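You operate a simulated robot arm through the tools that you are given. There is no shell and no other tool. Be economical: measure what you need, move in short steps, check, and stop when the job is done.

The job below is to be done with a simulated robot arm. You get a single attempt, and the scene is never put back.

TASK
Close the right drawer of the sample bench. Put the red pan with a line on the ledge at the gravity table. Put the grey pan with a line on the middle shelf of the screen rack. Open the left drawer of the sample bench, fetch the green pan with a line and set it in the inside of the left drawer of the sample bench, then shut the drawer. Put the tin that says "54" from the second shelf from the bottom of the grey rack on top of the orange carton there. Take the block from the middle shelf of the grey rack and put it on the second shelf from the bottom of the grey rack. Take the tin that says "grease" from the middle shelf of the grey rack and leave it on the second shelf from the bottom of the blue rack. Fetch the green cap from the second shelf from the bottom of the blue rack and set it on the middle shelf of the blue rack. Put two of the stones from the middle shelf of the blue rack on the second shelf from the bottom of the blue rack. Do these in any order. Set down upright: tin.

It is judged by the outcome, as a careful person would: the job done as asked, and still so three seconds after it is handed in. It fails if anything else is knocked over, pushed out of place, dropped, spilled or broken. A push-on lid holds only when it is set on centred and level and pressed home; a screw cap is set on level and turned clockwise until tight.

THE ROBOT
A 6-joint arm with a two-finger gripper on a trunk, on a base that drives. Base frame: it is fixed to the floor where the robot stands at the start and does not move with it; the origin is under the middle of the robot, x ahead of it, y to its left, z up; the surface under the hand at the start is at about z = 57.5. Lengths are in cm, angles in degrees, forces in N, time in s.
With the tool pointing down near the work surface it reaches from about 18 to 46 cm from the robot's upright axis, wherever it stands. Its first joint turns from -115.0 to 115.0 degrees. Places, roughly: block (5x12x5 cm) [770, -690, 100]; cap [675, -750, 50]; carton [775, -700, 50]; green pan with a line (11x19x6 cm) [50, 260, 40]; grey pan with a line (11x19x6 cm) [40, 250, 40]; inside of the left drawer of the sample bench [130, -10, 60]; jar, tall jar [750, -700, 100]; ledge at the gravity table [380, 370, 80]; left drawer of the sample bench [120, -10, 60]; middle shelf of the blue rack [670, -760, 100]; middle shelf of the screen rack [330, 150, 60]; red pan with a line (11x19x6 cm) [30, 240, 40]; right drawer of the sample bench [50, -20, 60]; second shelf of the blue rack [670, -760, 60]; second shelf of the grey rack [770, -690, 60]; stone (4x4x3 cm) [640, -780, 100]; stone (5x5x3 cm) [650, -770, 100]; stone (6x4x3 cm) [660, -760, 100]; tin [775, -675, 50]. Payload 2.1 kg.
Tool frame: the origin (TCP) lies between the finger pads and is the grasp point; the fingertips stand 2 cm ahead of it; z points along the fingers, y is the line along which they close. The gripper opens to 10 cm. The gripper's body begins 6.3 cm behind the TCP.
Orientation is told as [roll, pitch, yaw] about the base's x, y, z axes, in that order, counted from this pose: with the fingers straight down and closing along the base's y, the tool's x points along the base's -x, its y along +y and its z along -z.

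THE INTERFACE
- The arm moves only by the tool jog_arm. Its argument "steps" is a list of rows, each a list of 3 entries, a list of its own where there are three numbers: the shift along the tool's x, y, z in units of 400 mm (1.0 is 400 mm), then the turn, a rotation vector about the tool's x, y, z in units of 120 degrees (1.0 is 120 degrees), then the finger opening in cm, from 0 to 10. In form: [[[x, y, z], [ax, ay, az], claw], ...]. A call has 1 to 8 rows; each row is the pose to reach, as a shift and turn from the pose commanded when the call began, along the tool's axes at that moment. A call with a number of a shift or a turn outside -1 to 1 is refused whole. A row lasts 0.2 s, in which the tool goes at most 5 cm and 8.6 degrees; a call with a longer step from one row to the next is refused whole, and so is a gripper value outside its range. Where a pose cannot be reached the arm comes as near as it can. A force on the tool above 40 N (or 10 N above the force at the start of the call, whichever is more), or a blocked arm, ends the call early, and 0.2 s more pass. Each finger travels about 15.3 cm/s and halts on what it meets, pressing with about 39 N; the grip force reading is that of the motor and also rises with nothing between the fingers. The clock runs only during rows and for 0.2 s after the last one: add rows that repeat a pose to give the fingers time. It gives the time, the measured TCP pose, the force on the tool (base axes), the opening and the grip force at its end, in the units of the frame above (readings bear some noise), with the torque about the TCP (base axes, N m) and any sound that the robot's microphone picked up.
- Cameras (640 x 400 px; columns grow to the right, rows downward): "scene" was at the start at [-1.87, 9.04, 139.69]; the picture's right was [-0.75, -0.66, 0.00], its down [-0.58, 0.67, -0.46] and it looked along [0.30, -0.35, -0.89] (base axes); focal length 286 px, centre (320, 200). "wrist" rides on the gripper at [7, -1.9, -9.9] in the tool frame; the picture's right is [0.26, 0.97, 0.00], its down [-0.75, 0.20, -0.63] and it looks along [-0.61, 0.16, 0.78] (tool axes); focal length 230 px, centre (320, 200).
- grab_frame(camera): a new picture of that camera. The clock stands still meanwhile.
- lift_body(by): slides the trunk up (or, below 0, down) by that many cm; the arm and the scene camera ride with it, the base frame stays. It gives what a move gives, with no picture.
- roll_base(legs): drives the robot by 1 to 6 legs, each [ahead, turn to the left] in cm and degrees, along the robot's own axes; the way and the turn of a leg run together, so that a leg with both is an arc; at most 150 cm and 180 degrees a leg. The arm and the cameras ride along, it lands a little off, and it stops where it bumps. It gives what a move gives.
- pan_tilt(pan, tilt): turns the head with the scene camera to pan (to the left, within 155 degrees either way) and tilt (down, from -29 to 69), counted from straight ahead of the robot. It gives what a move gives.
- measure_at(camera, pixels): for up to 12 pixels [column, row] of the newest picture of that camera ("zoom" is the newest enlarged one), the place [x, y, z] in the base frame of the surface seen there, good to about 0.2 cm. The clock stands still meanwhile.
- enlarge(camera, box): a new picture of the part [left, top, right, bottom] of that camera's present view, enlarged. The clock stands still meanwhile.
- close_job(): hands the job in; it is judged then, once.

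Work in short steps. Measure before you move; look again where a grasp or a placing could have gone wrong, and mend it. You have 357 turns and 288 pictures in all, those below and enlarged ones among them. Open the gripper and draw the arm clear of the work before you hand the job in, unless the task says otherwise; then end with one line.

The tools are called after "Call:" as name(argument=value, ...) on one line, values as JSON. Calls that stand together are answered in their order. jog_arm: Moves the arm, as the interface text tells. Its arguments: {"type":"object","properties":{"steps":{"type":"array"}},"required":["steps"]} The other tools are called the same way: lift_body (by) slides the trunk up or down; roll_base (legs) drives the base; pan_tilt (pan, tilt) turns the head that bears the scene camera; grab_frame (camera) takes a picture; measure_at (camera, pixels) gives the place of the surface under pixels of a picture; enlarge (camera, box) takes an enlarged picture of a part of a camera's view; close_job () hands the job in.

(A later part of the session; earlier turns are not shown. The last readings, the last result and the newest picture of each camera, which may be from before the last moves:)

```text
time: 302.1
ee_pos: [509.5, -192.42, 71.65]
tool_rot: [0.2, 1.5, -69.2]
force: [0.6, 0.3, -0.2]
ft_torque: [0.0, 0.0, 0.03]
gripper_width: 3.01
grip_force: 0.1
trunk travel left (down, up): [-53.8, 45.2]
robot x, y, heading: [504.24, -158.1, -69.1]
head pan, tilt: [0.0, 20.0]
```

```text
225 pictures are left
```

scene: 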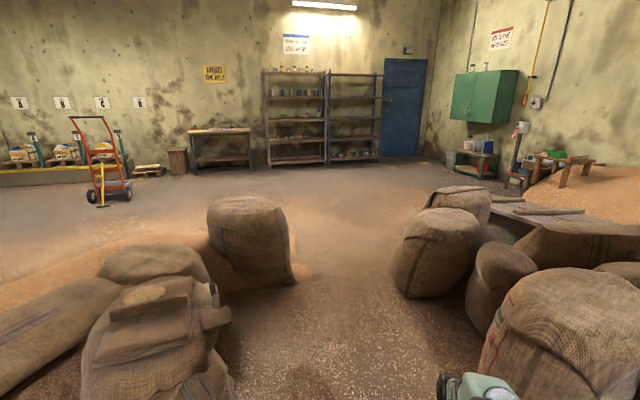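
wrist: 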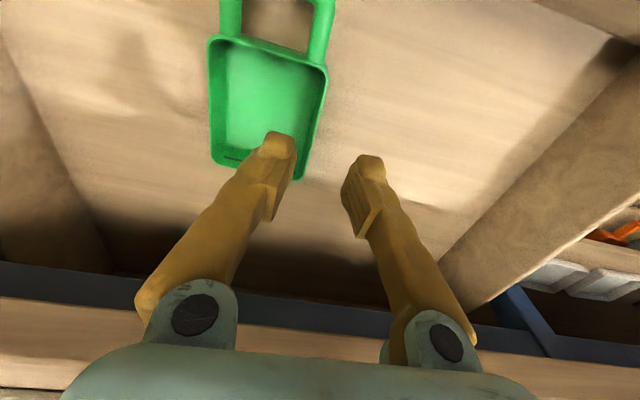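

The gap ahead lies between sacks at (290,280) and (405,290). Measure it and the racks.

Call:
measure_at(camera="scene", pixels=[[293, 280], [405, 295], [230, 330], [350, 240], [300, 240], [268, 170], [328, 160], [380, 155], [470, 320], [440, 365], [296, 165], [355, 158]])

Call:
enlarge(camera="scene", box=[240, 60, 400, 170])

```text
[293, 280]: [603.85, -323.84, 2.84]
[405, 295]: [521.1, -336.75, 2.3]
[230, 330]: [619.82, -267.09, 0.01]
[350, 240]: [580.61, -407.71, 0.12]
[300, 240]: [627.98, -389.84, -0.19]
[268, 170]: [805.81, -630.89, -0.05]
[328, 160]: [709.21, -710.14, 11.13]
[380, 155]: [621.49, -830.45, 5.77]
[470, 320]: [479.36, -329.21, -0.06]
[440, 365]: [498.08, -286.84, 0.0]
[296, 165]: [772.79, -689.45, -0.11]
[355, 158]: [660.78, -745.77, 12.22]
```

```text
3.64 times, centred on (320, 115) of scene
```

zoom: 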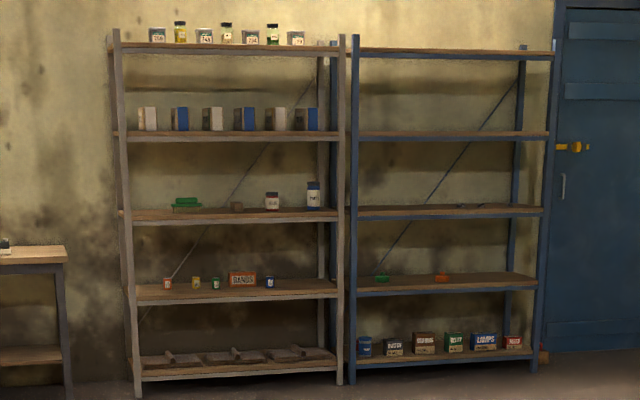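

Gap centre is (562,-330), width 83. I drive through and to a standoff about 1 m before the grey rack.

Call:
roll_base(legs=[[0, -2.3], [91, 0], [91, 0], [0, 9], [130, 0], [140, 0]])

Call:
roll_base(legs=[[0, 8.3]])

Call:
grab_frame(camera="scene")

```text
time: 325.0
ee_pos: [702.51, -600.13, 71.64]
tool_rot: [0.2, 1.4, -61.0]
force: [0.7, 0.4, -0.9]
ft_torque: [0.02, 0.02, 0.01]
gripper_width: 2.98
grip_force: 0.0
trunk travel left (down, up): [-53.8, 45.2]
robot x, y, heading: [691.73, -567.37, -60.9]
head pan, tilt: [0.0, 20.0]
```

```text
time: 326.0
ee_pos: [706.94, -598.4, 71.74]
tool_rot: [0.1, 1.4, -52.7]
force: [0.4, 0.9, 0.1]
ft_torque: [-0.03, 0.05, 0.01]
gripper_width: 2.99
grip_force: 0.0
trunk travel left (down, up): [-53.8, 45.2]
robot x, y, heading: [692.11, -567.04, -52.7]
head pan, tilt: [0.0, 20.0]
```

```text
223 pictures are left
```

scene: 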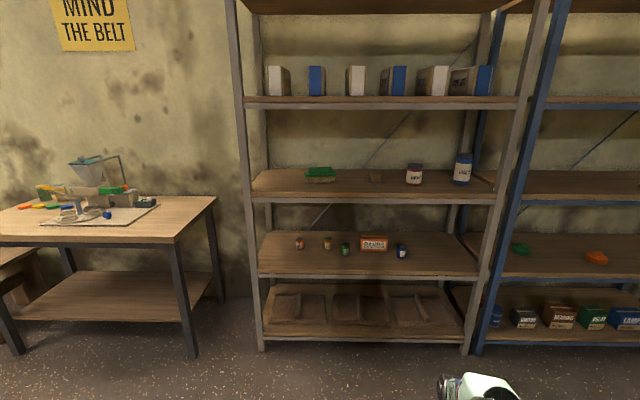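

Good view of the grey rack. I zoom into its middle and second shelves.

Call:
enlarge(camera="scene", box=[250, 140, 500, 290])

Call:
measure_at(camera="zoom", pixels=[[180, 92], [322, 95], [420, 95], [545, 85], [125, 268], [200, 265], [245, 275], [315, 265], [390, 280], [20, 125], [580, 130], [300, 345]])

```text
2.56 times, centred on (375, 215) of scene
```

zoom: 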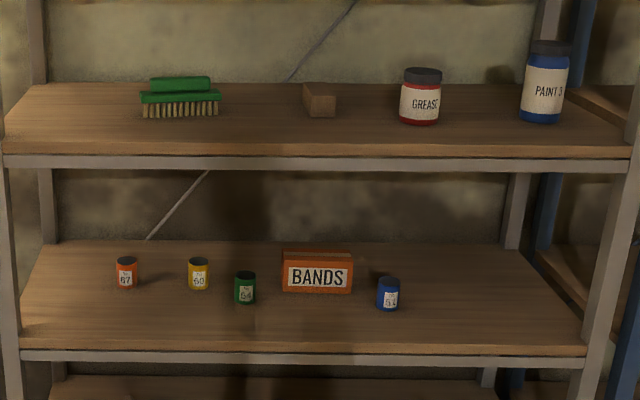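

```text
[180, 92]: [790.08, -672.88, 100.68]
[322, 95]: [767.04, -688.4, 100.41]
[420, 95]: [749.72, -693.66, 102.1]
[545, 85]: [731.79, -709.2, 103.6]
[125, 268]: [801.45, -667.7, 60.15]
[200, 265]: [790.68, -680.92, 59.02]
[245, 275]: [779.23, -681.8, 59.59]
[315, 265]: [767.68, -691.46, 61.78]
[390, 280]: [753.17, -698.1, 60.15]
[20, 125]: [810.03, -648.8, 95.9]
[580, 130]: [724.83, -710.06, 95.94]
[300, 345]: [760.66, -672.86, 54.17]
```

I zoom further to read the tin numbers.

Call:
enlarge(camera="scene", box=[325, 228, 415, 268])

Call:
enlarge(camera="scene", box=[285, 225, 355, 265])

Call:
enlarge(camera="scene", box=[360, 150, 490, 200])

```text
7.11 times, centred on (370, 248) of scene
```

zoom: 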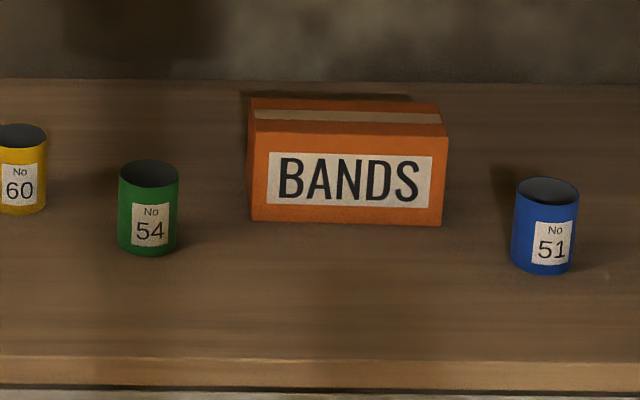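

```text
9.14 times, centred on (320, 245) of scene
```

zoom: 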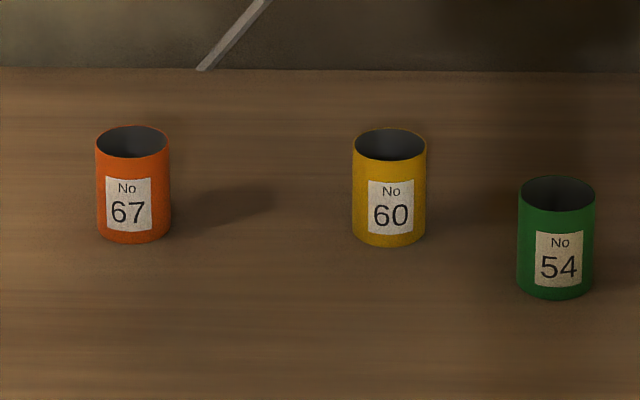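

```text
4.92 times, centred on (425, 175) of scene
```

zoom: 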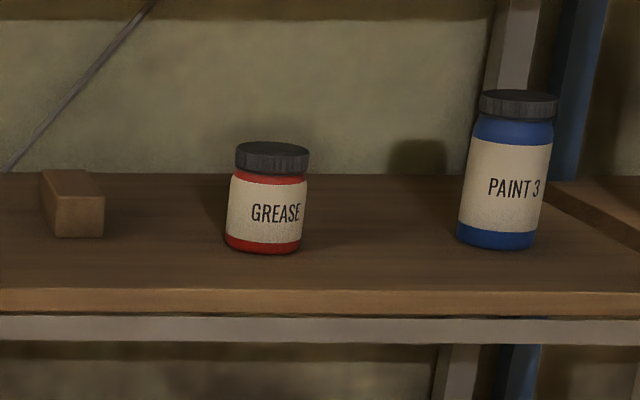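

Tin 54 is the green one (~(779,-682)); GREASE is the red jar-like tin. I test how far the tool can pitch forward here in free space (needed to reach under the shelves).

Call:
jog_arm(steps=[[[-0.03, 0, 0], [0, -0.07, 0], 6], [[-0.06, 0, 0], [0, -0.14, 0], 6], [[-0.09, 0, 0], [0, -0.21, 0], 6], [[-0.12, 0, 0], [0, -0.28, 0], 6], [[-0.15, 0, 0], [0, -0.35, 0], 6], [[-0.18, 0, 0], [0, -0.42, 0], 6], [[-0.21, 0, 0], [0, -0.49, 0], 6], [[-0.24, 0, 0], [0, -0.56, 0], 6]])

Call:
pan_tilt(pan=0, tilt=45)

Call:
grab_frame(camera="scene")

Call:
grab_frame(camera="wrist")

```text
time: 327.8
ee_pos: [713.04, -611.18, 75.05]
tool_rot: [3.9, -65.1, -55.7]
force: [-0.1, 0.7, 0.2]
ft_torque: [-0.03, -0.01, -0.01]
gripper_width: 6.03
grip_force: 0.1
out of reach, approached as far as the arm can: row 4, 6, 7, 8
trunk travel left (down, up): [-53.8, 45.2]
robot x, y, heading: [692.49, -566.96, -52.7]
head pan, tilt: [0.0, 20.0]
```

```text
time: 328.7
ee_pos: [713.02, -611.03, 75.14]
tool_rot: [3.9, -65.0, -55.7]
force: [0.5, 0.4, -0.3]
ft_torque: [0.0, -0.01, -0.02]
gripper_width: 6.0
grip_force: 0.0
trunk travel left (down, up): [-53.8, 45.2]
robot x, y, heading: [692.25, -566.65, -52.6]
head pan, tilt: [0.0, 45.0]
```

```text
218 pictures are left
```

scene: 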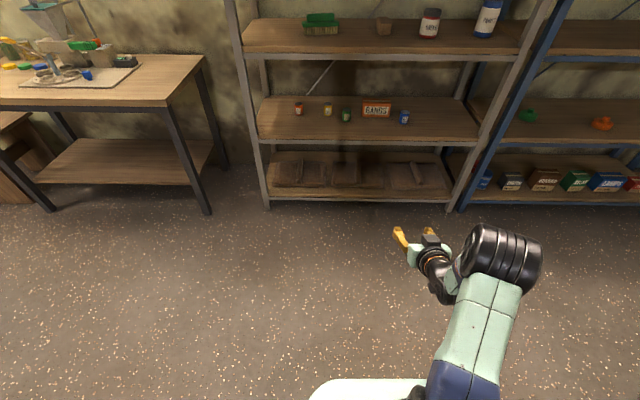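

```text
217 pictures are left
```

wrist: 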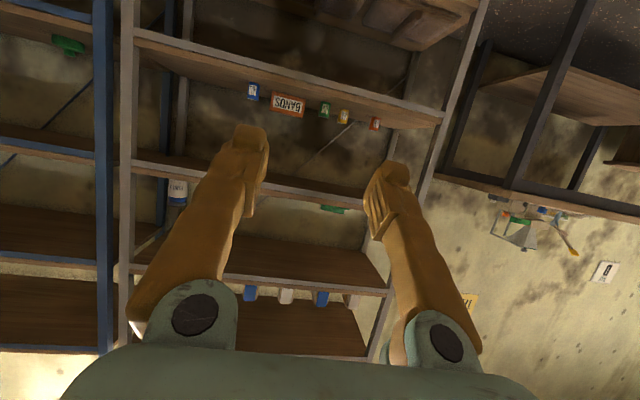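

I measure the arm's elbow and wrist locations in this pose for clearance planning.

Call:
measure_at(camera="scene", pixels=[[475, 245], [500, 240], [530, 250], [430, 262], [445, 290], [410, 250], [398, 238], [505, 290], [480, 340], [460, 380]])

```text
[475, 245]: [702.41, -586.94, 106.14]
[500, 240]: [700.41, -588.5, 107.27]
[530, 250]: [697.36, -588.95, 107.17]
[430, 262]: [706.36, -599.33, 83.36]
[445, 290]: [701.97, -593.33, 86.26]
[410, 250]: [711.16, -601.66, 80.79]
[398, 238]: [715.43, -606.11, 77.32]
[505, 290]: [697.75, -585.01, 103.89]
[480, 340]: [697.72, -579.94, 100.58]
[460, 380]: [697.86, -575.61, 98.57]
```

A tilt around -50..-65 works. To keep the wrist camera above instead of below, I try rolling the tool 180° about its own axis.

Call:
jog_arm(steps=[[[0, 0, 0], [0, 0, 0.07], 6], [[0, 0, 0], [0, 0, 0.14], 6], [[0, 0, 0], [0, 0, 0.21], 6], [[0, 0, 0], [0, 0, 0.28], 6], [[0, 0, 0], [0, 0, 0.35], 6], [[0, 0, 0], [0, 0, 0.42], 6], [[0, 0, 0], [0, 0, 0.49], 6], [[0, 0, 0], [0, 0, 0.56], 6]])

Call:
jog_arm(steps=[[[0, 0, 0], [0, 0, 0.07], 6], [[0, 0, 0], [0, 0, 0.14], 6], [[0, 0, 0], [0, 0, 0.21], 6], [[0, 0, 0], [0, 0, 0.28], 6], [[0, 0, 0], [0, 0, 0.35], 6], [[0, 0, 0], [0, 0, 0.42], 6], [[0, 0, 0], [0, 0, 0.49], 6], [[0, 0, 0], [0, 0, 0.56], 6]])

Call:
jog_arm(steps=[[[0, 0, 0], [0, 0, 0.07], 6], [[0, 0, 0], [0, 0, 0.14], 6], [[0, 0, 0], [0, 0, 0.21], 6], [[0, 0, 0], [0, 0, 0.28], 6], [[0, 0, 0], [0, 0, 0.35], 6], [[0, 0, 0], [0, 0, 0.38], 6]])

Call:
grab_frame(camera="wrist")

```text
time: 330.5
ee_pos: [713.13, -611.13, 75.04]
tool_rot: [64.1, -20.4, -133.0]
force: [0.1, 0.1, -0.4]
ft_torque: [0.03, 0.0, 0.02]
gripper_width: 6.02
grip_force: 0.1
trunk travel left (down, up): [-53.8, 45.2]
robot x, y, heading: [692.23, -566.99, -52.7]
head pan, tilt: [0.0, 45.0]
```

```text
time: 332.3
ee_pos: [713.13, -611.07, 75.07]
tool_rot: [57.7, 39.9, -164.8]
force: [-0.3, -0.2, -0.1]
ft_torque: [0.01, 0.02, -0.03]
gripper_width: 6.0
grip_force: 0.0
trunk travel left (down, up): [-53.8, 45.2]
robot x, y, heading: [692.36, -567.13, -52.9]
head pan, tilt: [0.0, 45.0]
```

```text
time: 333.7
ee_pos: [713.02, -611.07, 74.97]
tool_rot: [-0.6, 65.8, 126.7]
force: [0.0, -0.9, 0.1]
ft_torque: [0.0, -0.01, 0.0]
gripper_width: 6.0
grip_force: 0.0
trunk travel left (down, up): [-53.8, 45.2]
robot x, y, heading: [692.17, -567.14, -52.8]
head pan, tilt: [0.0, 45.0]
```

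```text
216 pictures are left
```

wrist: 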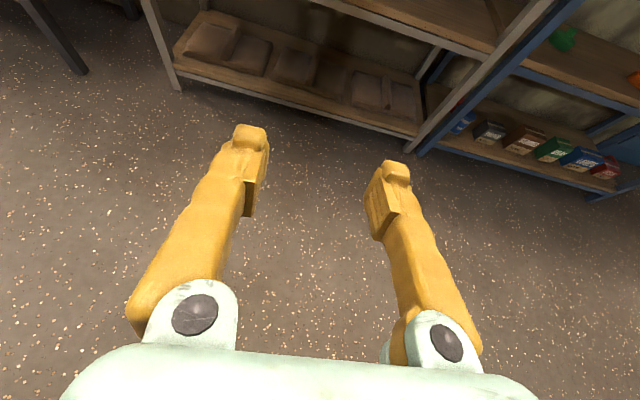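

The flip works (camera now above). I take a measured view of the racks for geometry.

Call:
pan_tilt(pan=0, tilt=28)

Call:
grab_frame(camera="scene")

```text
time: 334.5
ee_pos: [713.0, -611.28, 75.11]
tool_rot: [-0.3, 65.7, 127.0]
force: [0.0, -0.2, -0.1]
ft_torque: [-0.03, 0.01, -0.01]
gripper_width: 6.02
grip_force: 0.1
trunk travel left (down, up): [-53.8, 45.2]
robot x, y, heading: [692.44, -566.53, -52.6]
head pan, tilt: [0.0, 28.0]
```

```text
215 pictures are left
```

scene: 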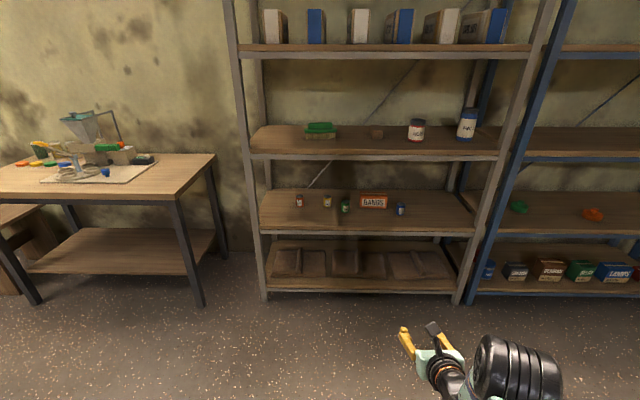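

Call:
measure_at(camera="scene", pixels=[[270, 229], [465, 229], [262, 153], [500, 153], [275, 195], [455, 195], [260, 130], [450, 128], [240, 50], [520, 50], [300, 290], [440, 290]])

Call:
enlarge(camera="scene", box=[320, 180, 420, 230])

Call:
measure_at(camera="zoom", pixels=[[160, 125], [160, 165], [148, 110], [180, 110], [240, 105], [440, 110], [250, 155], [425, 160], [255, 90], [430, 93], [160, 200], [320, 185]])

```text
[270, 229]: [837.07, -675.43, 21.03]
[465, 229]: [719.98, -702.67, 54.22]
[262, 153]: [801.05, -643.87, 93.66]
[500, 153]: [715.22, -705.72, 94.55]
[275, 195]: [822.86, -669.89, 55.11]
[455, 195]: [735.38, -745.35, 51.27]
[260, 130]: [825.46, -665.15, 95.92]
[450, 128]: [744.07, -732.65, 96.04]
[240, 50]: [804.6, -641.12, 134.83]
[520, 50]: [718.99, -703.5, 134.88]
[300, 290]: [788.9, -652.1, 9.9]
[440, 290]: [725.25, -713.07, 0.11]
```

```text
6.40 times, centred on (370, 205) of scene
```

zoom: 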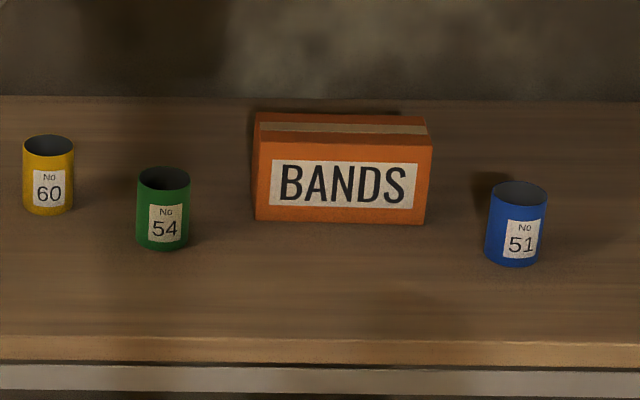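

```text
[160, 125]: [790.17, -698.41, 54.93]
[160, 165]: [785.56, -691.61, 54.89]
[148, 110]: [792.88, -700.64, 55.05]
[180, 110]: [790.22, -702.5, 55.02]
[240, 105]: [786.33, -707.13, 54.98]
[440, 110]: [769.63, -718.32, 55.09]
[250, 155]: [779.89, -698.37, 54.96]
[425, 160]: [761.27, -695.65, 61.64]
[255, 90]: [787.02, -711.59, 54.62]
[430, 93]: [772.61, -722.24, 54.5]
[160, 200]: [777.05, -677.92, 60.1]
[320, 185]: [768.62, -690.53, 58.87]
```

I measure tin rim and carton top more exactly.

Call:
measure_at(camera="zoom", pixels=[[164, 188], [140, 190], [188, 190], [164, 170], [265, 136], [428, 142], [345, 138], [345, 127], [300, 118], [400, 120], [164, 245], [258, 215]])

```text
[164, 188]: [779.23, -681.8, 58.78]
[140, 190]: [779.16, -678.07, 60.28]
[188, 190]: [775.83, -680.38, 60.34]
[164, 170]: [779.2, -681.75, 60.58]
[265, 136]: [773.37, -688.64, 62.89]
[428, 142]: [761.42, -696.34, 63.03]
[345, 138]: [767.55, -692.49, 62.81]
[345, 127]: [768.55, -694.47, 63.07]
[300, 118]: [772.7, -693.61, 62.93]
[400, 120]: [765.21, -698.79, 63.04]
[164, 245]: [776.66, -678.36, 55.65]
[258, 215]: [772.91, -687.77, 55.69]
```

Tin 54 centre ≈ (778.0,-679.9), z 55–61; carton top z 63, centre ≈ (768.8,-694.4). I lower the trunk and drive to put the TCP ~16 cm in front of the tin, square to the rack.

Call:
lift_body(by=-16.6)

Call:
roll_base(legs=[[0, 8.6], [77, 0], [0, -10.1]])

Call:
grab_frame(camera="wrist")

Call:
grab_frame(camera="scene")

```text
time: 336.4
ee_pos: [713.04, -611.1, 58.39]
tool_rot: [-0.4, 65.7, 127.0]
force: [-0.1, -0.8, -0.1]
ft_torque: [-0.02, 0.0, 0.02]
gripper_width: 5.98
grip_force: 0.0
trunk travel left (down, up): [-37.2, 61.8]
robot x, y, heading: [692.27, -566.83, -52.5]
head pan, tilt: [0.0, 28.0]
```

```text
time: 341.9
ee_pos: [766.63, -665.71, 58.48]
tool_rot: [-0.4, 65.8, 125.0]
force: [0.5, -0.4, 0.1]
ft_torque: [0.0, -0.06, 0.06]
gripper_width: 6.0
grip_force: 0.1
trunk travel left (down, up): [-37.2, 61.8]
robot x, y, heading: [747.3, -620.67, -54.7]
head pan, tilt: [0.0, 28.0]
```

```text
213 pictures are left
```

wrist: 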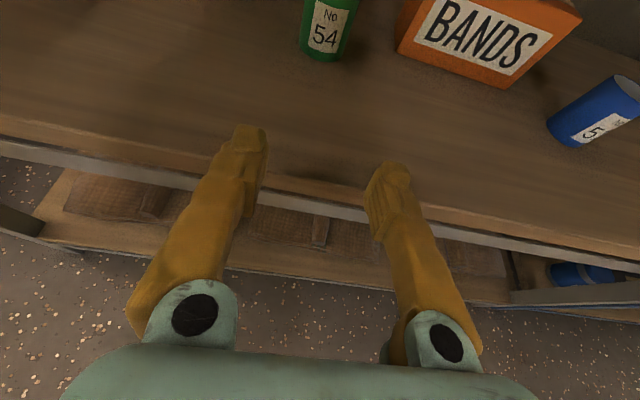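

```text
212 pictures are left
```

scene: 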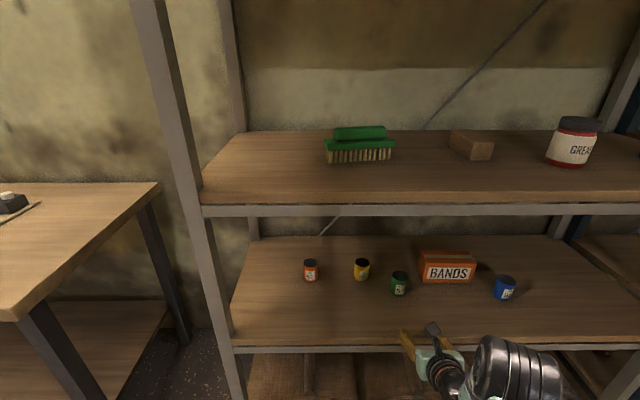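

TCP is ~18 cm before the tin. Re-measure the tin from the current scene view.

Call:
enlarge(camera="scene", box=[360, 240, 520, 340])

Call:
measure_at(camera="zoom", pixels=[[125, 145], [188, 145], [157, 150], [157, 210], [157, 130], [250, 85], [440, 95], [350, 60], [350, 100], [250, 60], [460, 60], [260, 158]])

```text
4.00 times, centred on (440, 290) of scene
```

zoom: 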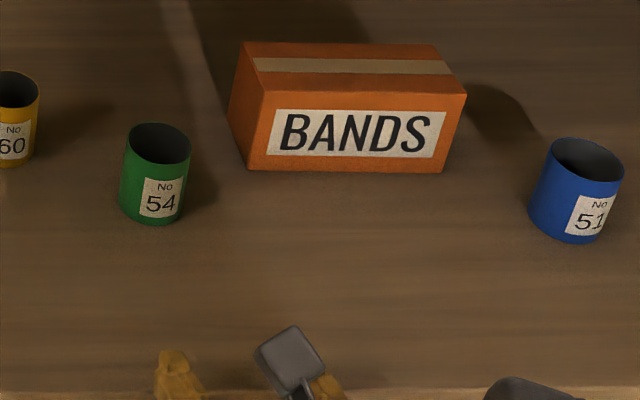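

```text
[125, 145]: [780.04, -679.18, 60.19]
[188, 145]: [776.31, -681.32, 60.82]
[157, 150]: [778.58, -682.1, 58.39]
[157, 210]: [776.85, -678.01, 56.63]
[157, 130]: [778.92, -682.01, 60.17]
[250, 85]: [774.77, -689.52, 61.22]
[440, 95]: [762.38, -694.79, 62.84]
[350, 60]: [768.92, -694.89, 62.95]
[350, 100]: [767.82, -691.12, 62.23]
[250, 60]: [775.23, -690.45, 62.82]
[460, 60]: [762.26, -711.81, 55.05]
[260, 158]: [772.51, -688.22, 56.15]
```

Tin centre (778,-680.1): I need 1.1 cm left and 18 cm ahead. Shift, then roll in; elbow clearance to the shelf above's edge is ~4 cm.

Call:
jog_arm(steps=[[[0, -0.027, 0], [0, 0, 0], 6.5], [[0, -0.027, 0], [0, 0, 0], 6.5]])

Call:
roll_base(legs=[[14, 0]])

Call:
grab_frame(camera="wrist")

Call:
grab_frame(camera="scene")

```text
time: 342.4
ee_pos: [767.52, -664.92, 58.42]
tool_rot: [-0.5, 65.7, 125.0]
force: [-0.6, 0.3, 0.6]
ft_torque: [-0.01, -0.01, 0.01]
gripper_width: 6.52
grip_force: 0.0
trunk travel left (down, up): [-37.2, 61.8]
robot x, y, heading: [747.36, -620.76, -54.6]
head pan, tilt: [0.0, 28.0]
```

```text
time: 343.8
ee_pos: [775.58, -676.43, 58.44]
tool_rot: [-0.4, 65.8, 124.9]
force: [0.1, -0.2, 0.5]
ft_torque: [0.0, 0.0, 0.02]
gripper_width: 6.51
grip_force: 0.1
trunk travel left (down, up): [-37.2, 61.8]
robot x, y, heading: [755.43, -632.41, -54.7]
head pan, tilt: [0.0, 28.0]
```

```text
210 pictures are left
```

wrist: 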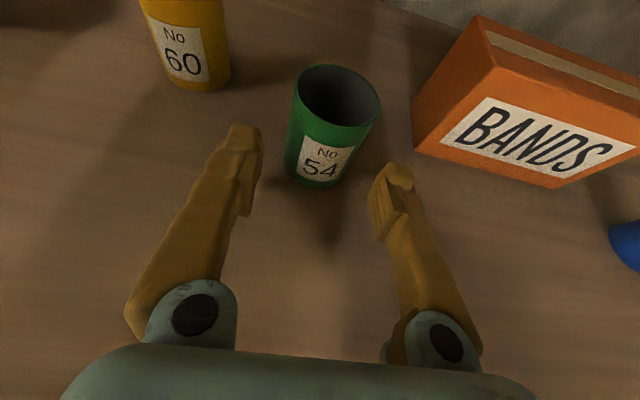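

```text
209 pictures are left
```

scene: 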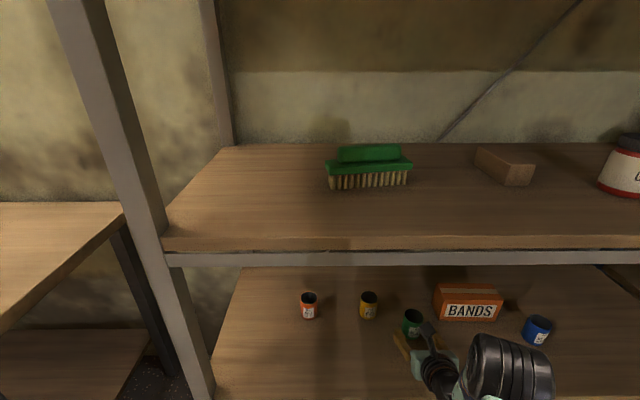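

Centred; 4.3 cm to go. Roll 4 and close gently.

Call:
roll_base(legs=[[4.2, 0]])

Call:
grab_frame(camera="wrist")

```text
time: 344.7
ee_pos: [778.02, -679.74, 58.23]
tool_rot: [-0.4, 65.8, 124.9]
force: [0.8, -0.2, -0.7]
ft_torque: [0.0, -0.01, -0.03]
gripper_width: 6.5
grip_force: 0.0
trunk travel left (down, up): [-37.2, 61.8]
robot x, y, heading: [758.14, -635.42, -54.7]
head pan, tilt: [0.0, 28.0]
```

```text
208 pictures are left
```

wrist: 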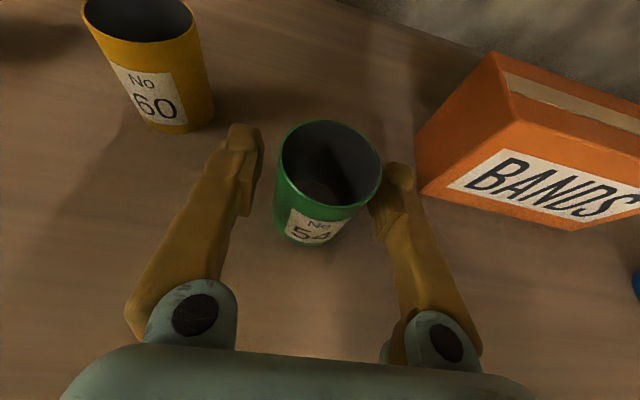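

Within the fingers. Close.

Call:
jog_arm(steps=[[[0, 0.005, 0], [0, 0, 0], 5], [[0, 0.005, 0], [0, 0, 0], 4.4], [[0, 0.005, 0], [0, 0, 0], 3.5], [[0, 0.005, 0], [0, 0, 0], 3.5]])

Call:
grab_frame(camera="wrist")

```text
time: 345.7
ee_pos: [777.8, -680.05, 58.34]
tool_rot: [-0.4, 65.8, 125.0]
force: [-0.1, -1.2, -0.6]
ft_torque: [-0.02, 0.04, 0.01]
gripper_width: 3.98
grip_force: 39.2
trunk travel left (down, up): [-37.2, 61.8]
robot x, y, heading: [758.06, -635.74, -54.7]
head pan, tilt: [0.0, 28.0]
```

```text
207 pictures are left
```

wrist: 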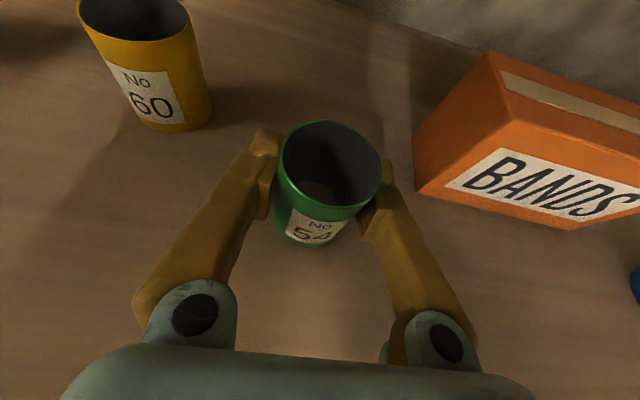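

Tin gripped. I lift 10 cm, back out 40, shift 16 cm right outside, and come again toward the carton.

Call:
lift_body(by=10)

Call:
roll_base(legs=[[-40, 0], [0, -90], [16, 0], [0, 90], [28, 0]])

Call:
grab_frame(camera="wrist")

Call:
grab_frame(camera="scene")

```text
time: 347.0
ee_pos: [777.92, -679.97, 68.47]
tool_rot: [-0.4, 65.8, 124.9]
force: [1.1, 0.1, -0.2]
ft_torque: [0.0, -0.01, 0.02]
gripper_width: 4.01
grip_force: 39.4
trunk travel left (down, up): [-47.2, 51.8]
robot x, y, heading: [758.06, -635.59, -54.8]
head pan, tilt: [0.0, 28.0]
```

```text
time: 359.7
ee_pos: [757.21, -679.74, 68.45]
tool_rot: [-0.4, 65.8, 124.6]
force: [-0.4, -0.2, -0.6]
ft_torque: [0.0, 0.03, 0.0]
gripper_width: 3.96
grip_force: 38.6
trunk travel left (down, up): [-47.2, 51.8]
robot x, y, heading: [737.83, -635.46, -55.3]
head pan, tilt: [0.0, 28.0]
```

```text
206 pictures are left
```

wrist: 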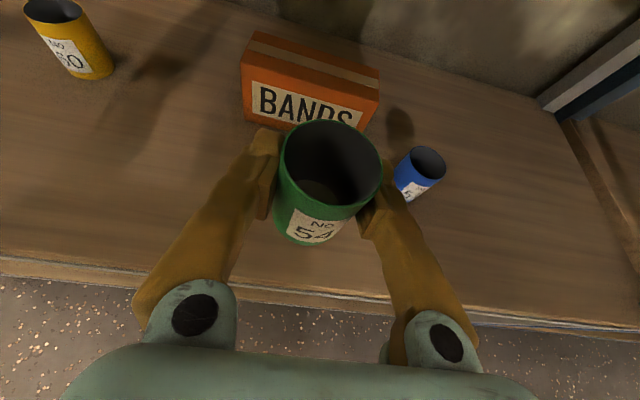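

```text
205 pictures are left
```

scene: 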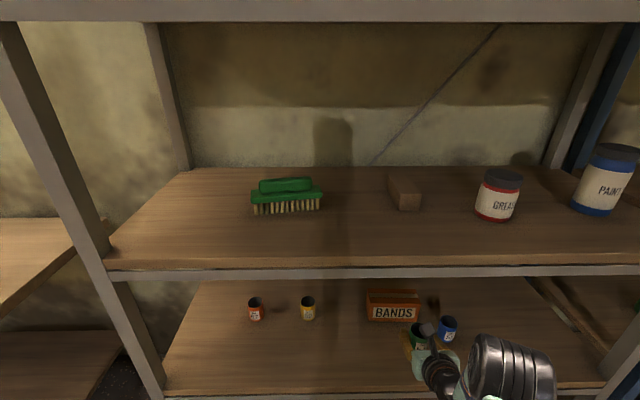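

I re-measure the carton's top from here.

Call:
enlarge(camera="scene", box=[350, 275, 470, 350])

Call:
measure_at(camera="zoom", pixels=[[95, 88], [365, 88], [120, 160], [360, 165], [230, 90], [230, 140], [230, 115], [110, 115], [355, 115]])

```text
5.33 times, centred on (410, 312) of scene
```

zoom: 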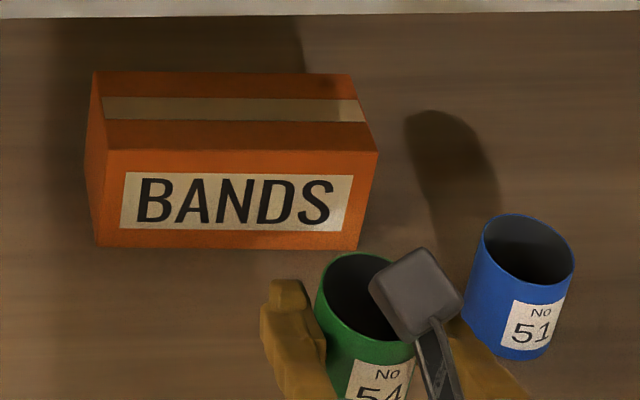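

```text
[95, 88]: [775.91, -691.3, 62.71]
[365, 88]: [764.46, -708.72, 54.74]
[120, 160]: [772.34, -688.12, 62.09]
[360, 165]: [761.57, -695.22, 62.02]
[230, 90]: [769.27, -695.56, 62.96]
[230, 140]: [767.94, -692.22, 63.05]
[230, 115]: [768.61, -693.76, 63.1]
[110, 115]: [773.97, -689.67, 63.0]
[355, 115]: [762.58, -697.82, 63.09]
```

Carton top centre ≈ (768.6,-693.9). I shift 1.3 cm left and roll 18 cm ahead in two parts; the tin's bottom (z≈65) passes above everything.

Call:
jog_arm(steps=[[[0, -0.032, 0], [0, 0, 0], 3.5], [[0, -0.032, 0], [0, 0, 0], 3.5]])

Call:
roll_base(legs=[[17.5, 0]])

Call:
grab_frame(camera="wrist")

Call:
grab_frame(camera="scene")

```text
time: 360.3
ee_pos: [758.24, -678.96, 68.35]
tool_rot: [-0.3, 65.8, 124.6]
force: [-0.1, 0.6, -0.7]
ft_torque: [0.02, 0.01, 0.02]
gripper_width: 3.99
grip_force: 39.3
trunk travel left (down, up): [-47.2, 51.8]
robot x, y, heading: [737.85, -635.25, -55.0]
head pan, tilt: [0.0, 28.0]
```

```text
time: 361.9
ee_pos: [767.53, -692.01, 68.03]
tool_rot: [-1.2, 65.1, 123.6]
force: [-0.3, -0.7, -0.4]
ft_torque: [0.0, 0.0, 0.02]
gripper_width: 3.98
grip_force: 39.4
trunk travel left (down, up): [-47.2, 51.8]
robot x, y, heading: [747.35, -649.21, -55.4]
head pan, tilt: [0.0, 28.0]
stopped in leg 1: the robot was blocked; the commanded pose is now the measured one
```

```text
203 pictures are left
```

wrist: 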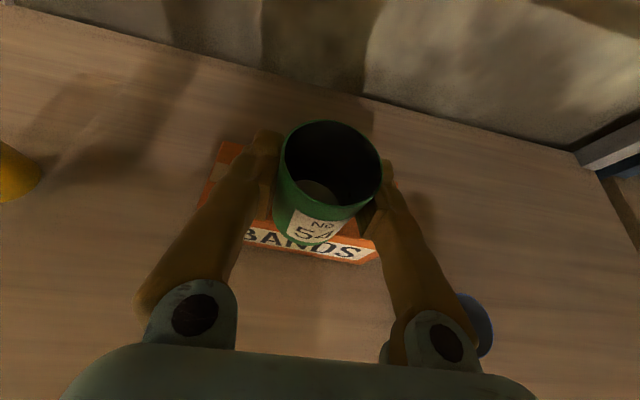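

```text
202 pictures are left
```

scene: 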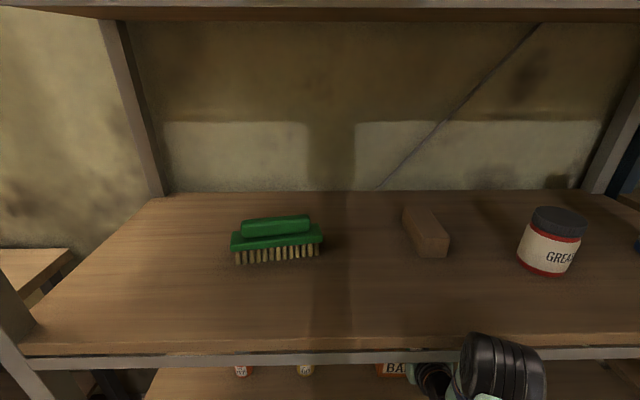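

The elbow met the front edge of the shelf above. I back 3 cm, then lower the trunk while raising the tool, which moves the elbow lower and back.

Call:
roll_base(legs=[[-3, 0]])

Call:
jog_arm(steps=[[[0.09, 0, -0.041], [0, 0, 0], 3.5], [[0.18, 0, -0.082], [0, 0, 0], 3.5], [[0.2275, 0, -0.104], [0, 0, 0], 3.5]])

Call:
lift_body(by=-10)

Call:
grab_frame(camera="scene")

Call:
grab_frame(camera="wrist")

```text
time: 362.7
ee_pos: [766.07, -690.26, 67.83]
tool_rot: [-1.2, 65.0, 123.7]
force: [-0.4, 1.0, -0.1]
ft_torque: [-0.01, 0.0, 0.02]
gripper_width: 3.99
grip_force: 39.2
trunk travel left (down, up): [-47.2, 51.8]
robot x, y, heading: [746.04, -646.49, -55.3]
head pan, tilt: [0.0, 28.0]
```

```text
time: 363.5
ee_pos: [766.11, -690.32, 77.83]
tool_rot: [-1.1, 64.9, 123.6]
force: [-0.4, -0.1, 0.0]
ft_torque: [0.06, -0.01, 0.0]
gripper_width: 3.99
grip_force: 39.1
trunk travel left (down, up): [-47.2, 51.8]
robot x, y, heading: [745.63, -646.6, -55.0]
head pan, tilt: [0.0, 28.0]
```

```text
time: 364.8
ee_pos: [766.14, -690.3, 67.86]
tool_rot: [-1.0, 64.9, 123.7]
force: [0.3, 0.5, 0.0]
ft_torque: [-0.01, 0.0, -0.01]
gripper_width: 3.98
grip_force: 39.5
trunk travel left (down, up): [-37.2, 61.8]
robot x, y, heading: [745.66, -646.73, -55.3]
head pan, tilt: [0.0, 28.0]
```

```text
201 pictures are left
```

scene: 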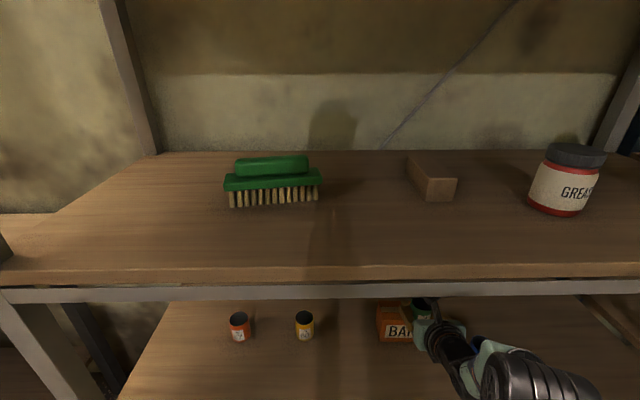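

```text
200 pictures are left
```

wrist: 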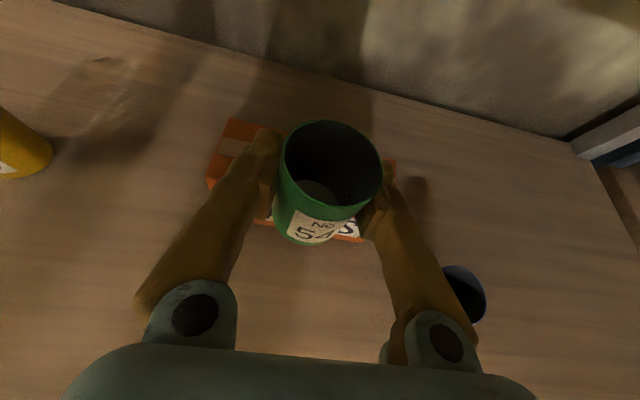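

Elbow moved lower-right. I check its distance to the shelf edge before rolling 4.4 cm.

Call:
measure_at(camera="scene", pixels=[[500, 355], [520, 352], [485, 375], [560, 360], [450, 340], [470, 360], [500, 290]])

```text
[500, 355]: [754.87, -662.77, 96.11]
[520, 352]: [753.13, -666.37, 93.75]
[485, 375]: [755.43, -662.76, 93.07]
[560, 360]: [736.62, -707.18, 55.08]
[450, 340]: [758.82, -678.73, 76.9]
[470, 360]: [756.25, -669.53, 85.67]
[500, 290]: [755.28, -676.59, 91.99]
```

Elbow front at n≈-981 vs edge -991; rolling 4.4 is OK.

Call:
roll_base(legs=[[4.3, 0]])

Call:
grab_frame(camera="wrist")

```text
time: 365.7
ee_pos: [768.61, -694.0, 67.93]
tool_rot: [-1.2, 65.0, 123.7]
force: [-0.1, 0.4, -0.7]
ft_torque: [0.01, -0.01, 0.0]
gripper_width: 3.97
grip_force: 39.4
trunk travel left (down, up): [-37.2, 61.8]
robot x, y, heading: [748.17, -650.41, -55.3]
head pan, tilt: [0.0, 28.0]
```

```text
199 pictures are left
```

wrist: 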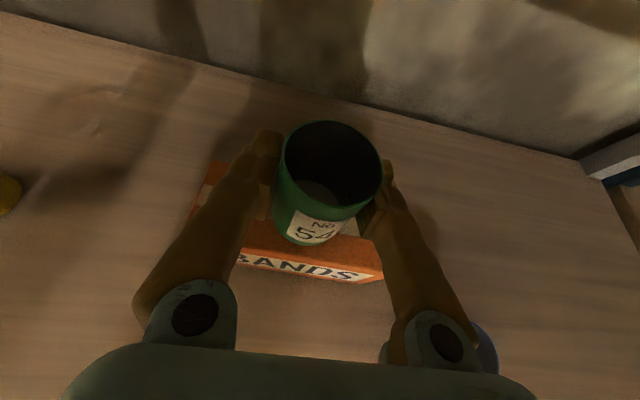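

Exactly over the carton's centre. Lower 1.3 cm then nudge to contact.

Call:
lift_body(by=-1.3)

Call:
lift_body(by=-0.3)

```text
time: 366.3
ee_pos: [768.51, -693.78, 66.55]
tool_rot: [-1.1, 64.9, 123.8]
force: [-0.4, 0.1, 0.1]
ft_torque: [0.03, 0.06, 0.03]
gripper_width: 3.98
grip_force: 39.4
trunk travel left (down, up): [-35.9, 63.1]
robot x, y, heading: [748.16, -650.36, -55.3]
head pan, tilt: [0.0, 28.0]
```

```text
time: 366.9
ee_pos: [768.52, -693.81, 66.37]
tool_rot: [-1.0, 65.1, 123.7]
force: [0.4, -1.2, 6.4]
ft_torque: [-0.18, 0.08, 0.03]
gripper_width: 3.96
grip_force: 38.8
trunk travel left (down, up): [-35.6, 63.4]
robot x, y, heading: [748.56, -650.27, -55.3]
head pan, tilt: [0.0, 28.0]
```

Contact (6 N). Open slowly, then check.

Call:
jog_arm(steps=[[[0, 0, 0], [0, 0, 0], 4.3], [[0, 0, 0], [0, 0, 0], 5], [[0, 0, 0], [0, 0, 0], 6.3], [[0, 0, 0], [0, 0, 0], 6.3]])

Call:
grab_frame(camera="wrist")

```text
time: 367.9
ee_pos: [768.53, -693.9, 66.36]
tool_rot: [-1.1, 64.9, 123.6]
force: [0.1, 0.5, -0.8]
ft_torque: [0.01, -0.03, -0.01]
gripper_width: 6.29
grip_force: 0.1
trunk travel left (down, up): [-35.6, 63.4]
robot x, y, heading: [748.44, -649.99, -54.9]
head pan, tilt: [0.0, 28.0]
```

```text
198 pictures are left
```

wrist: 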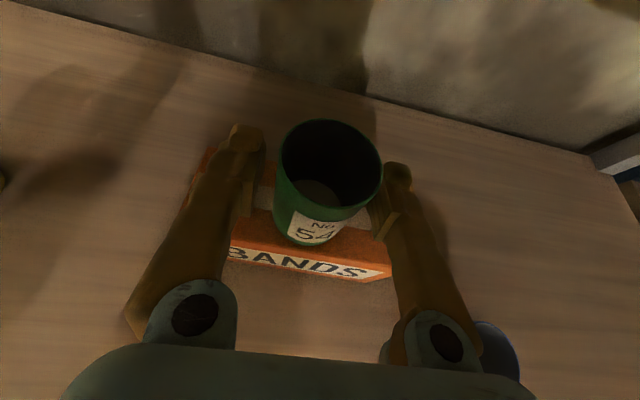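

Tin stands on the carton. I back straight out and look.

Call:
roll_base(legs=[[-45, 0]])

Call:
grab_frame(camera="scene")

```text
time: 370.6
ee_pos: [742.84, -656.83, 66.28]
tool_rot: [-1.1, 64.9, 123.6]
force: [0.3, -0.1, 0.7]
ft_torque: [-0.01, 0.01, 0.0]
gripper_width: 6.31
grip_force: 0.0
trunk travel left (down, up): [-35.6, 63.4]
robot x, y, heading: [722.12, -613.16, -55.5]
head pan, tilt: [0.0, 28.0]
```

```text
197 pictures are left
```

scene: 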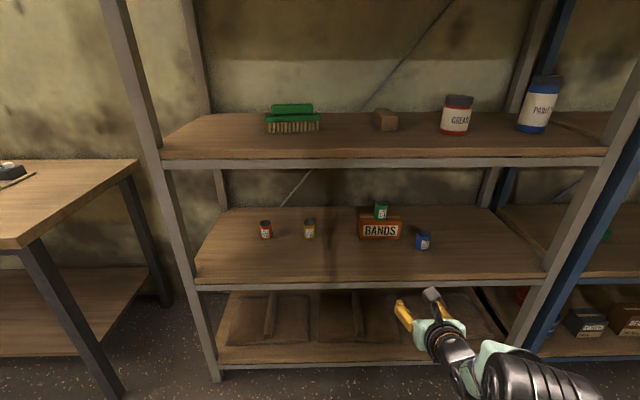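

Tin 54 stands on the carton. Next the block: zoom and measure.

Call:
enlarge(camera="scene", box=[350, 90, 480, 150])

Call:
measure_at(camera="zoom", pixels=[[128, 100], [170, 95], [140, 115], [145, 170], [190, 140], [232, 165], [235, 120], [215, 185], [150, 195], [180, 120], [200, 150], [130, 160]])

```text
4.92 times, centred on (415, 120) of scene
```

zoom: 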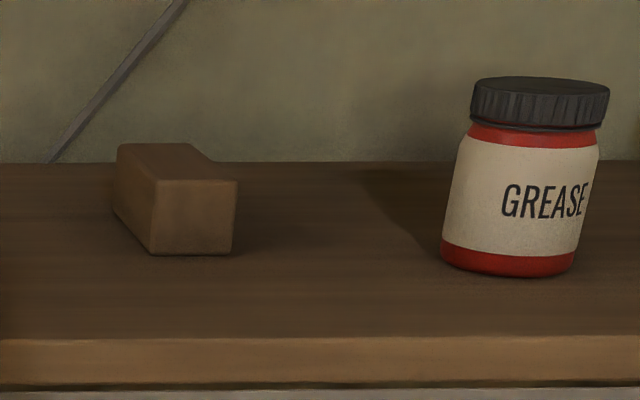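

```text
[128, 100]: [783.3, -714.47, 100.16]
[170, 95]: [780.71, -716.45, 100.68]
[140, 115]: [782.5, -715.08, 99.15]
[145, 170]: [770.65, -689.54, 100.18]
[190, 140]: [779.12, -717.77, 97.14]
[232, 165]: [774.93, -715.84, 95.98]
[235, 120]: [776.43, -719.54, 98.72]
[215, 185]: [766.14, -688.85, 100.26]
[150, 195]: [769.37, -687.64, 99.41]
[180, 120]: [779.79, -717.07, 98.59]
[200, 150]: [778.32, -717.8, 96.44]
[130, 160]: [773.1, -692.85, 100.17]
```

Call:
measure_at(camera="zoom", pixels=[[160, 181], [234, 181], [121, 148], [188, 148], [175, 165], [195, 220], [155, 245], [230, 245], [140, 215], [445, 250], [570, 250], [510, 262]])

Call:
measure_at(camera="zoom", pixels=[[455, 180], [590, 180], [520, 200], [475, 105], [605, 110], [540, 82], [510, 272], [540, 130]])

```text
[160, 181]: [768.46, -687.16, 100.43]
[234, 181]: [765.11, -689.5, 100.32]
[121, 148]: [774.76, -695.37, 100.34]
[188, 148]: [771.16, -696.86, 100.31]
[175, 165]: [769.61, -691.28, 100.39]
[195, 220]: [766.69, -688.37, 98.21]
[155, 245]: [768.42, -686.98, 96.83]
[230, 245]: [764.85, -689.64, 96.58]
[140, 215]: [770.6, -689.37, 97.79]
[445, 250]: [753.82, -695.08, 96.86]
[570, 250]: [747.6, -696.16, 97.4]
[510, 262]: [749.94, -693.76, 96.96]
```

```text
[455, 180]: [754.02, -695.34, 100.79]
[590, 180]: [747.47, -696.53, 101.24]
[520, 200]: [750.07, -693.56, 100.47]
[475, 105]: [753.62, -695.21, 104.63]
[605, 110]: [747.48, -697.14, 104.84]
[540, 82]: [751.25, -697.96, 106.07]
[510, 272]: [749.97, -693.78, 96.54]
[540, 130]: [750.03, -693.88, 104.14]
```

Block: centre ≈ (769.9,-692.2), z 96–100.4, axis heading ≈ -52°. I raise the trunk 32.5 cm, turn +4°, shift 3.4 cm right and approach to ~16 cm.

Call:
lift_body(by=32.6)

Call:
jog_arm(steps=[[[0, 0.085, 0], [0, 0, 0], 7], [[0, 0.085, 0], [0, 0, 0], 7.5]])

Call:
roll_base(legs=[[0, 4], [27, 0]])

Call:
pan_tilt(pan=0, tilt=35)

Call:
grab_frame(camera="scene")

Call:
grab_frame(camera="wrist")

```text
time: 373.8
ee_pos: [742.75, -656.84, 98.79]
tool_rot: [-1.1, 64.9, 123.7]
force: [-0.2, 0.0, -0.2]
ft_torque: [-0.01, -0.04, -0.01]
gripper_width: 6.31
grip_force: 0.1
trunk travel left (down, up): [-68.2, 30.8]
robot x, y, heading: [722.68, -613.49, -55.4]
head pan, tilt: [0.0, 28.0]
```

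```text
time: 374.4
ee_pos: [739.98, -658.7, 98.81]
tool_rot: [-1.0, 64.9, 123.6]
force: [-0.2, 0.0, 1.1]
ft_torque: [-0.03, 0.02, 0.01]
gripper_width: 7.51
grip_force: 0.0
trunk travel left (down, up): [-68.2, 30.8]
robot x, y, heading: [722.74, -613.16, -55.6]
head pan, tilt: [0.0, 28.0]
```

```text
time: 376.8
ee_pos: [760.0, -678.57, 98.81]
tool_rot: [-1.1, 65.0, 127.3]
force: [0.3, -0.1, 0.3]
ft_torque: [-0.01, -0.01, 0.04]
gripper_width: 7.49
grip_force: 0.0
trunk travel left (down, up): [-68.2, 30.8]
robot x, y, heading: [739.37, -634.15, -51.4]
head pan, tilt: [0.0, 28.0]
```

```text
time: 377.4
ee_pos: [759.99, -678.71, 98.82]
tool_rot: [-1.2, 64.9, 127.5]
force: [-0.4, -1.2, -0.3]
ft_torque: [0.0, 0.03, -0.02]
gripper_width: 7.5
grip_force: 0.0
trunk travel left (down, up): [-68.2, 30.8]
robot x, y, heading: [739.38, -634.87, -51.6]
head pan, tilt: [0.0, 35.0]
```

```text
195 pictures are left
```

scene: 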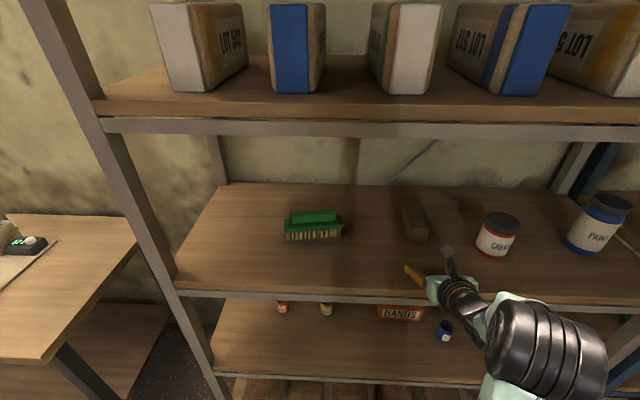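

```text
194 pictures are left
```

wrist: 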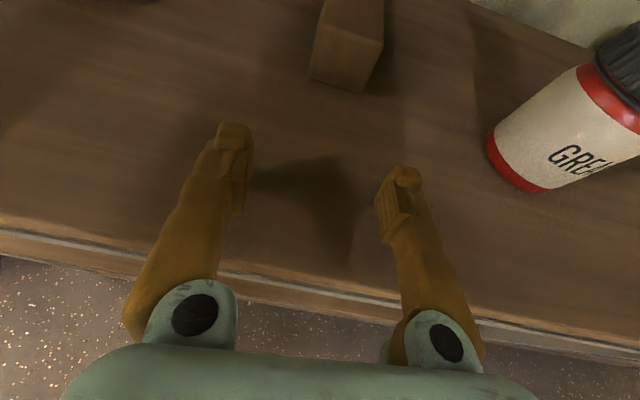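

Aligned with the block (16.7 cm ahead). I check elbow height against the underside of the shelf above.

Call:
measure_at(camera="scene", pixels=[[510, 305], [530, 298], [560, 305], [500, 325], [400, 133], [500, 134]])

```text
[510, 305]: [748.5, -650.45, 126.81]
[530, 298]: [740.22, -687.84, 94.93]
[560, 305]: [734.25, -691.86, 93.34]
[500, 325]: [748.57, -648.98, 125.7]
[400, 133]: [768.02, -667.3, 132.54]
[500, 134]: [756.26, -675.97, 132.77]
```

Elbow top 127 < shelf underside ~131. Roll in 16.4 cm.

Call:
roll_base(legs=[[16.4, 0]])

Call:
grab_frame(camera="wrist")

```text
time: 378.9
ee_pos: [770.17, -691.34, 98.78]
tool_rot: [-1.1, 64.8, 127.7]
force: [-0.2, -0.4, 0.5]
ft_torque: [0.05, 0.0, -0.03]
gripper_width: 7.51
grip_force: 0.1
trunk travel left (down, up): [-68.2, 30.8]
robot x, y, heading: [749.6, -646.85, -51.3]
head pan, tilt: [0.0, 35.0]
```

```text
193 pictures are left
```

wrist: 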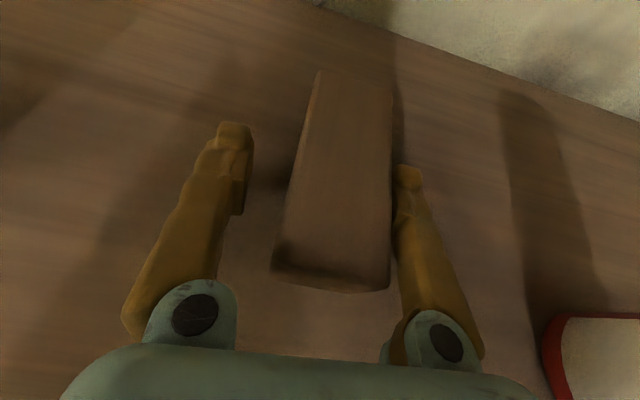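

Block is ~0.8 cm to the right; shift and close.

Call:
jog_arm(steps=[[[0, 0.022, 0], [0, 0, 0], 7.5], [[0, 0.022, 0], [0, 0, 0], 5.5], [[0, 0.022, 0], [0, 0, 0], 4], [[0, 0.022, 0], [0, 0, 0], 3], [[0, 0.022, 0], [0, 0, 0], 3]])

Call:
lift_body(by=2)

Call:
grab_frame(camera="wrist")

```text
time: 380.1
ee_pos: [769.59, -691.9, 98.84]
tool_rot: [-1.1, 65.0, 127.6]
force: [-0.1, -1.3, 1.1]
ft_torque: [-0.04, -0.08, -0.1]
gripper_width: 4.91
grip_force: 39.0
trunk travel left (down, up): [-68.2, 30.8]
robot x, y, heading: [749.78, -646.99, -51.3]
head pan, tilt: [0.0, 35.0]
```

```text
time: 380.7
ee_pos: [769.61, -691.89, 100.72]
tool_rot: [-1.1, 65.0, 127.6]
force: [-0.1, 0.2, -1.6]
ft_torque: [0.01, 0.03, 0.0]
gripper_width: 4.91
grip_force: 39.5
trunk travel left (down, up): [-70.2, 28.8]
robot x, y, heading: [749.72, -646.55, -51.1]
head pan, tilt: [0.0, 35.0]
```

```text
192 pictures are left
```

wrist: 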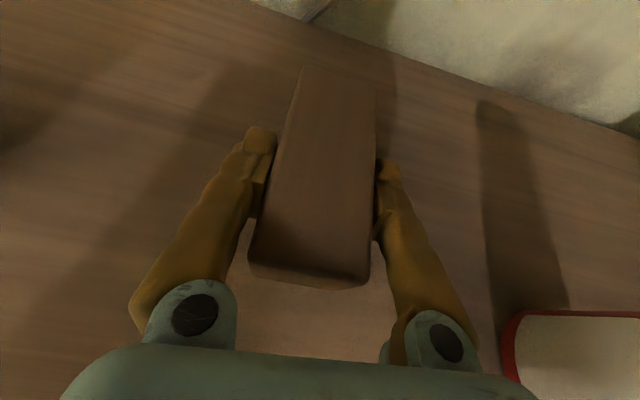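

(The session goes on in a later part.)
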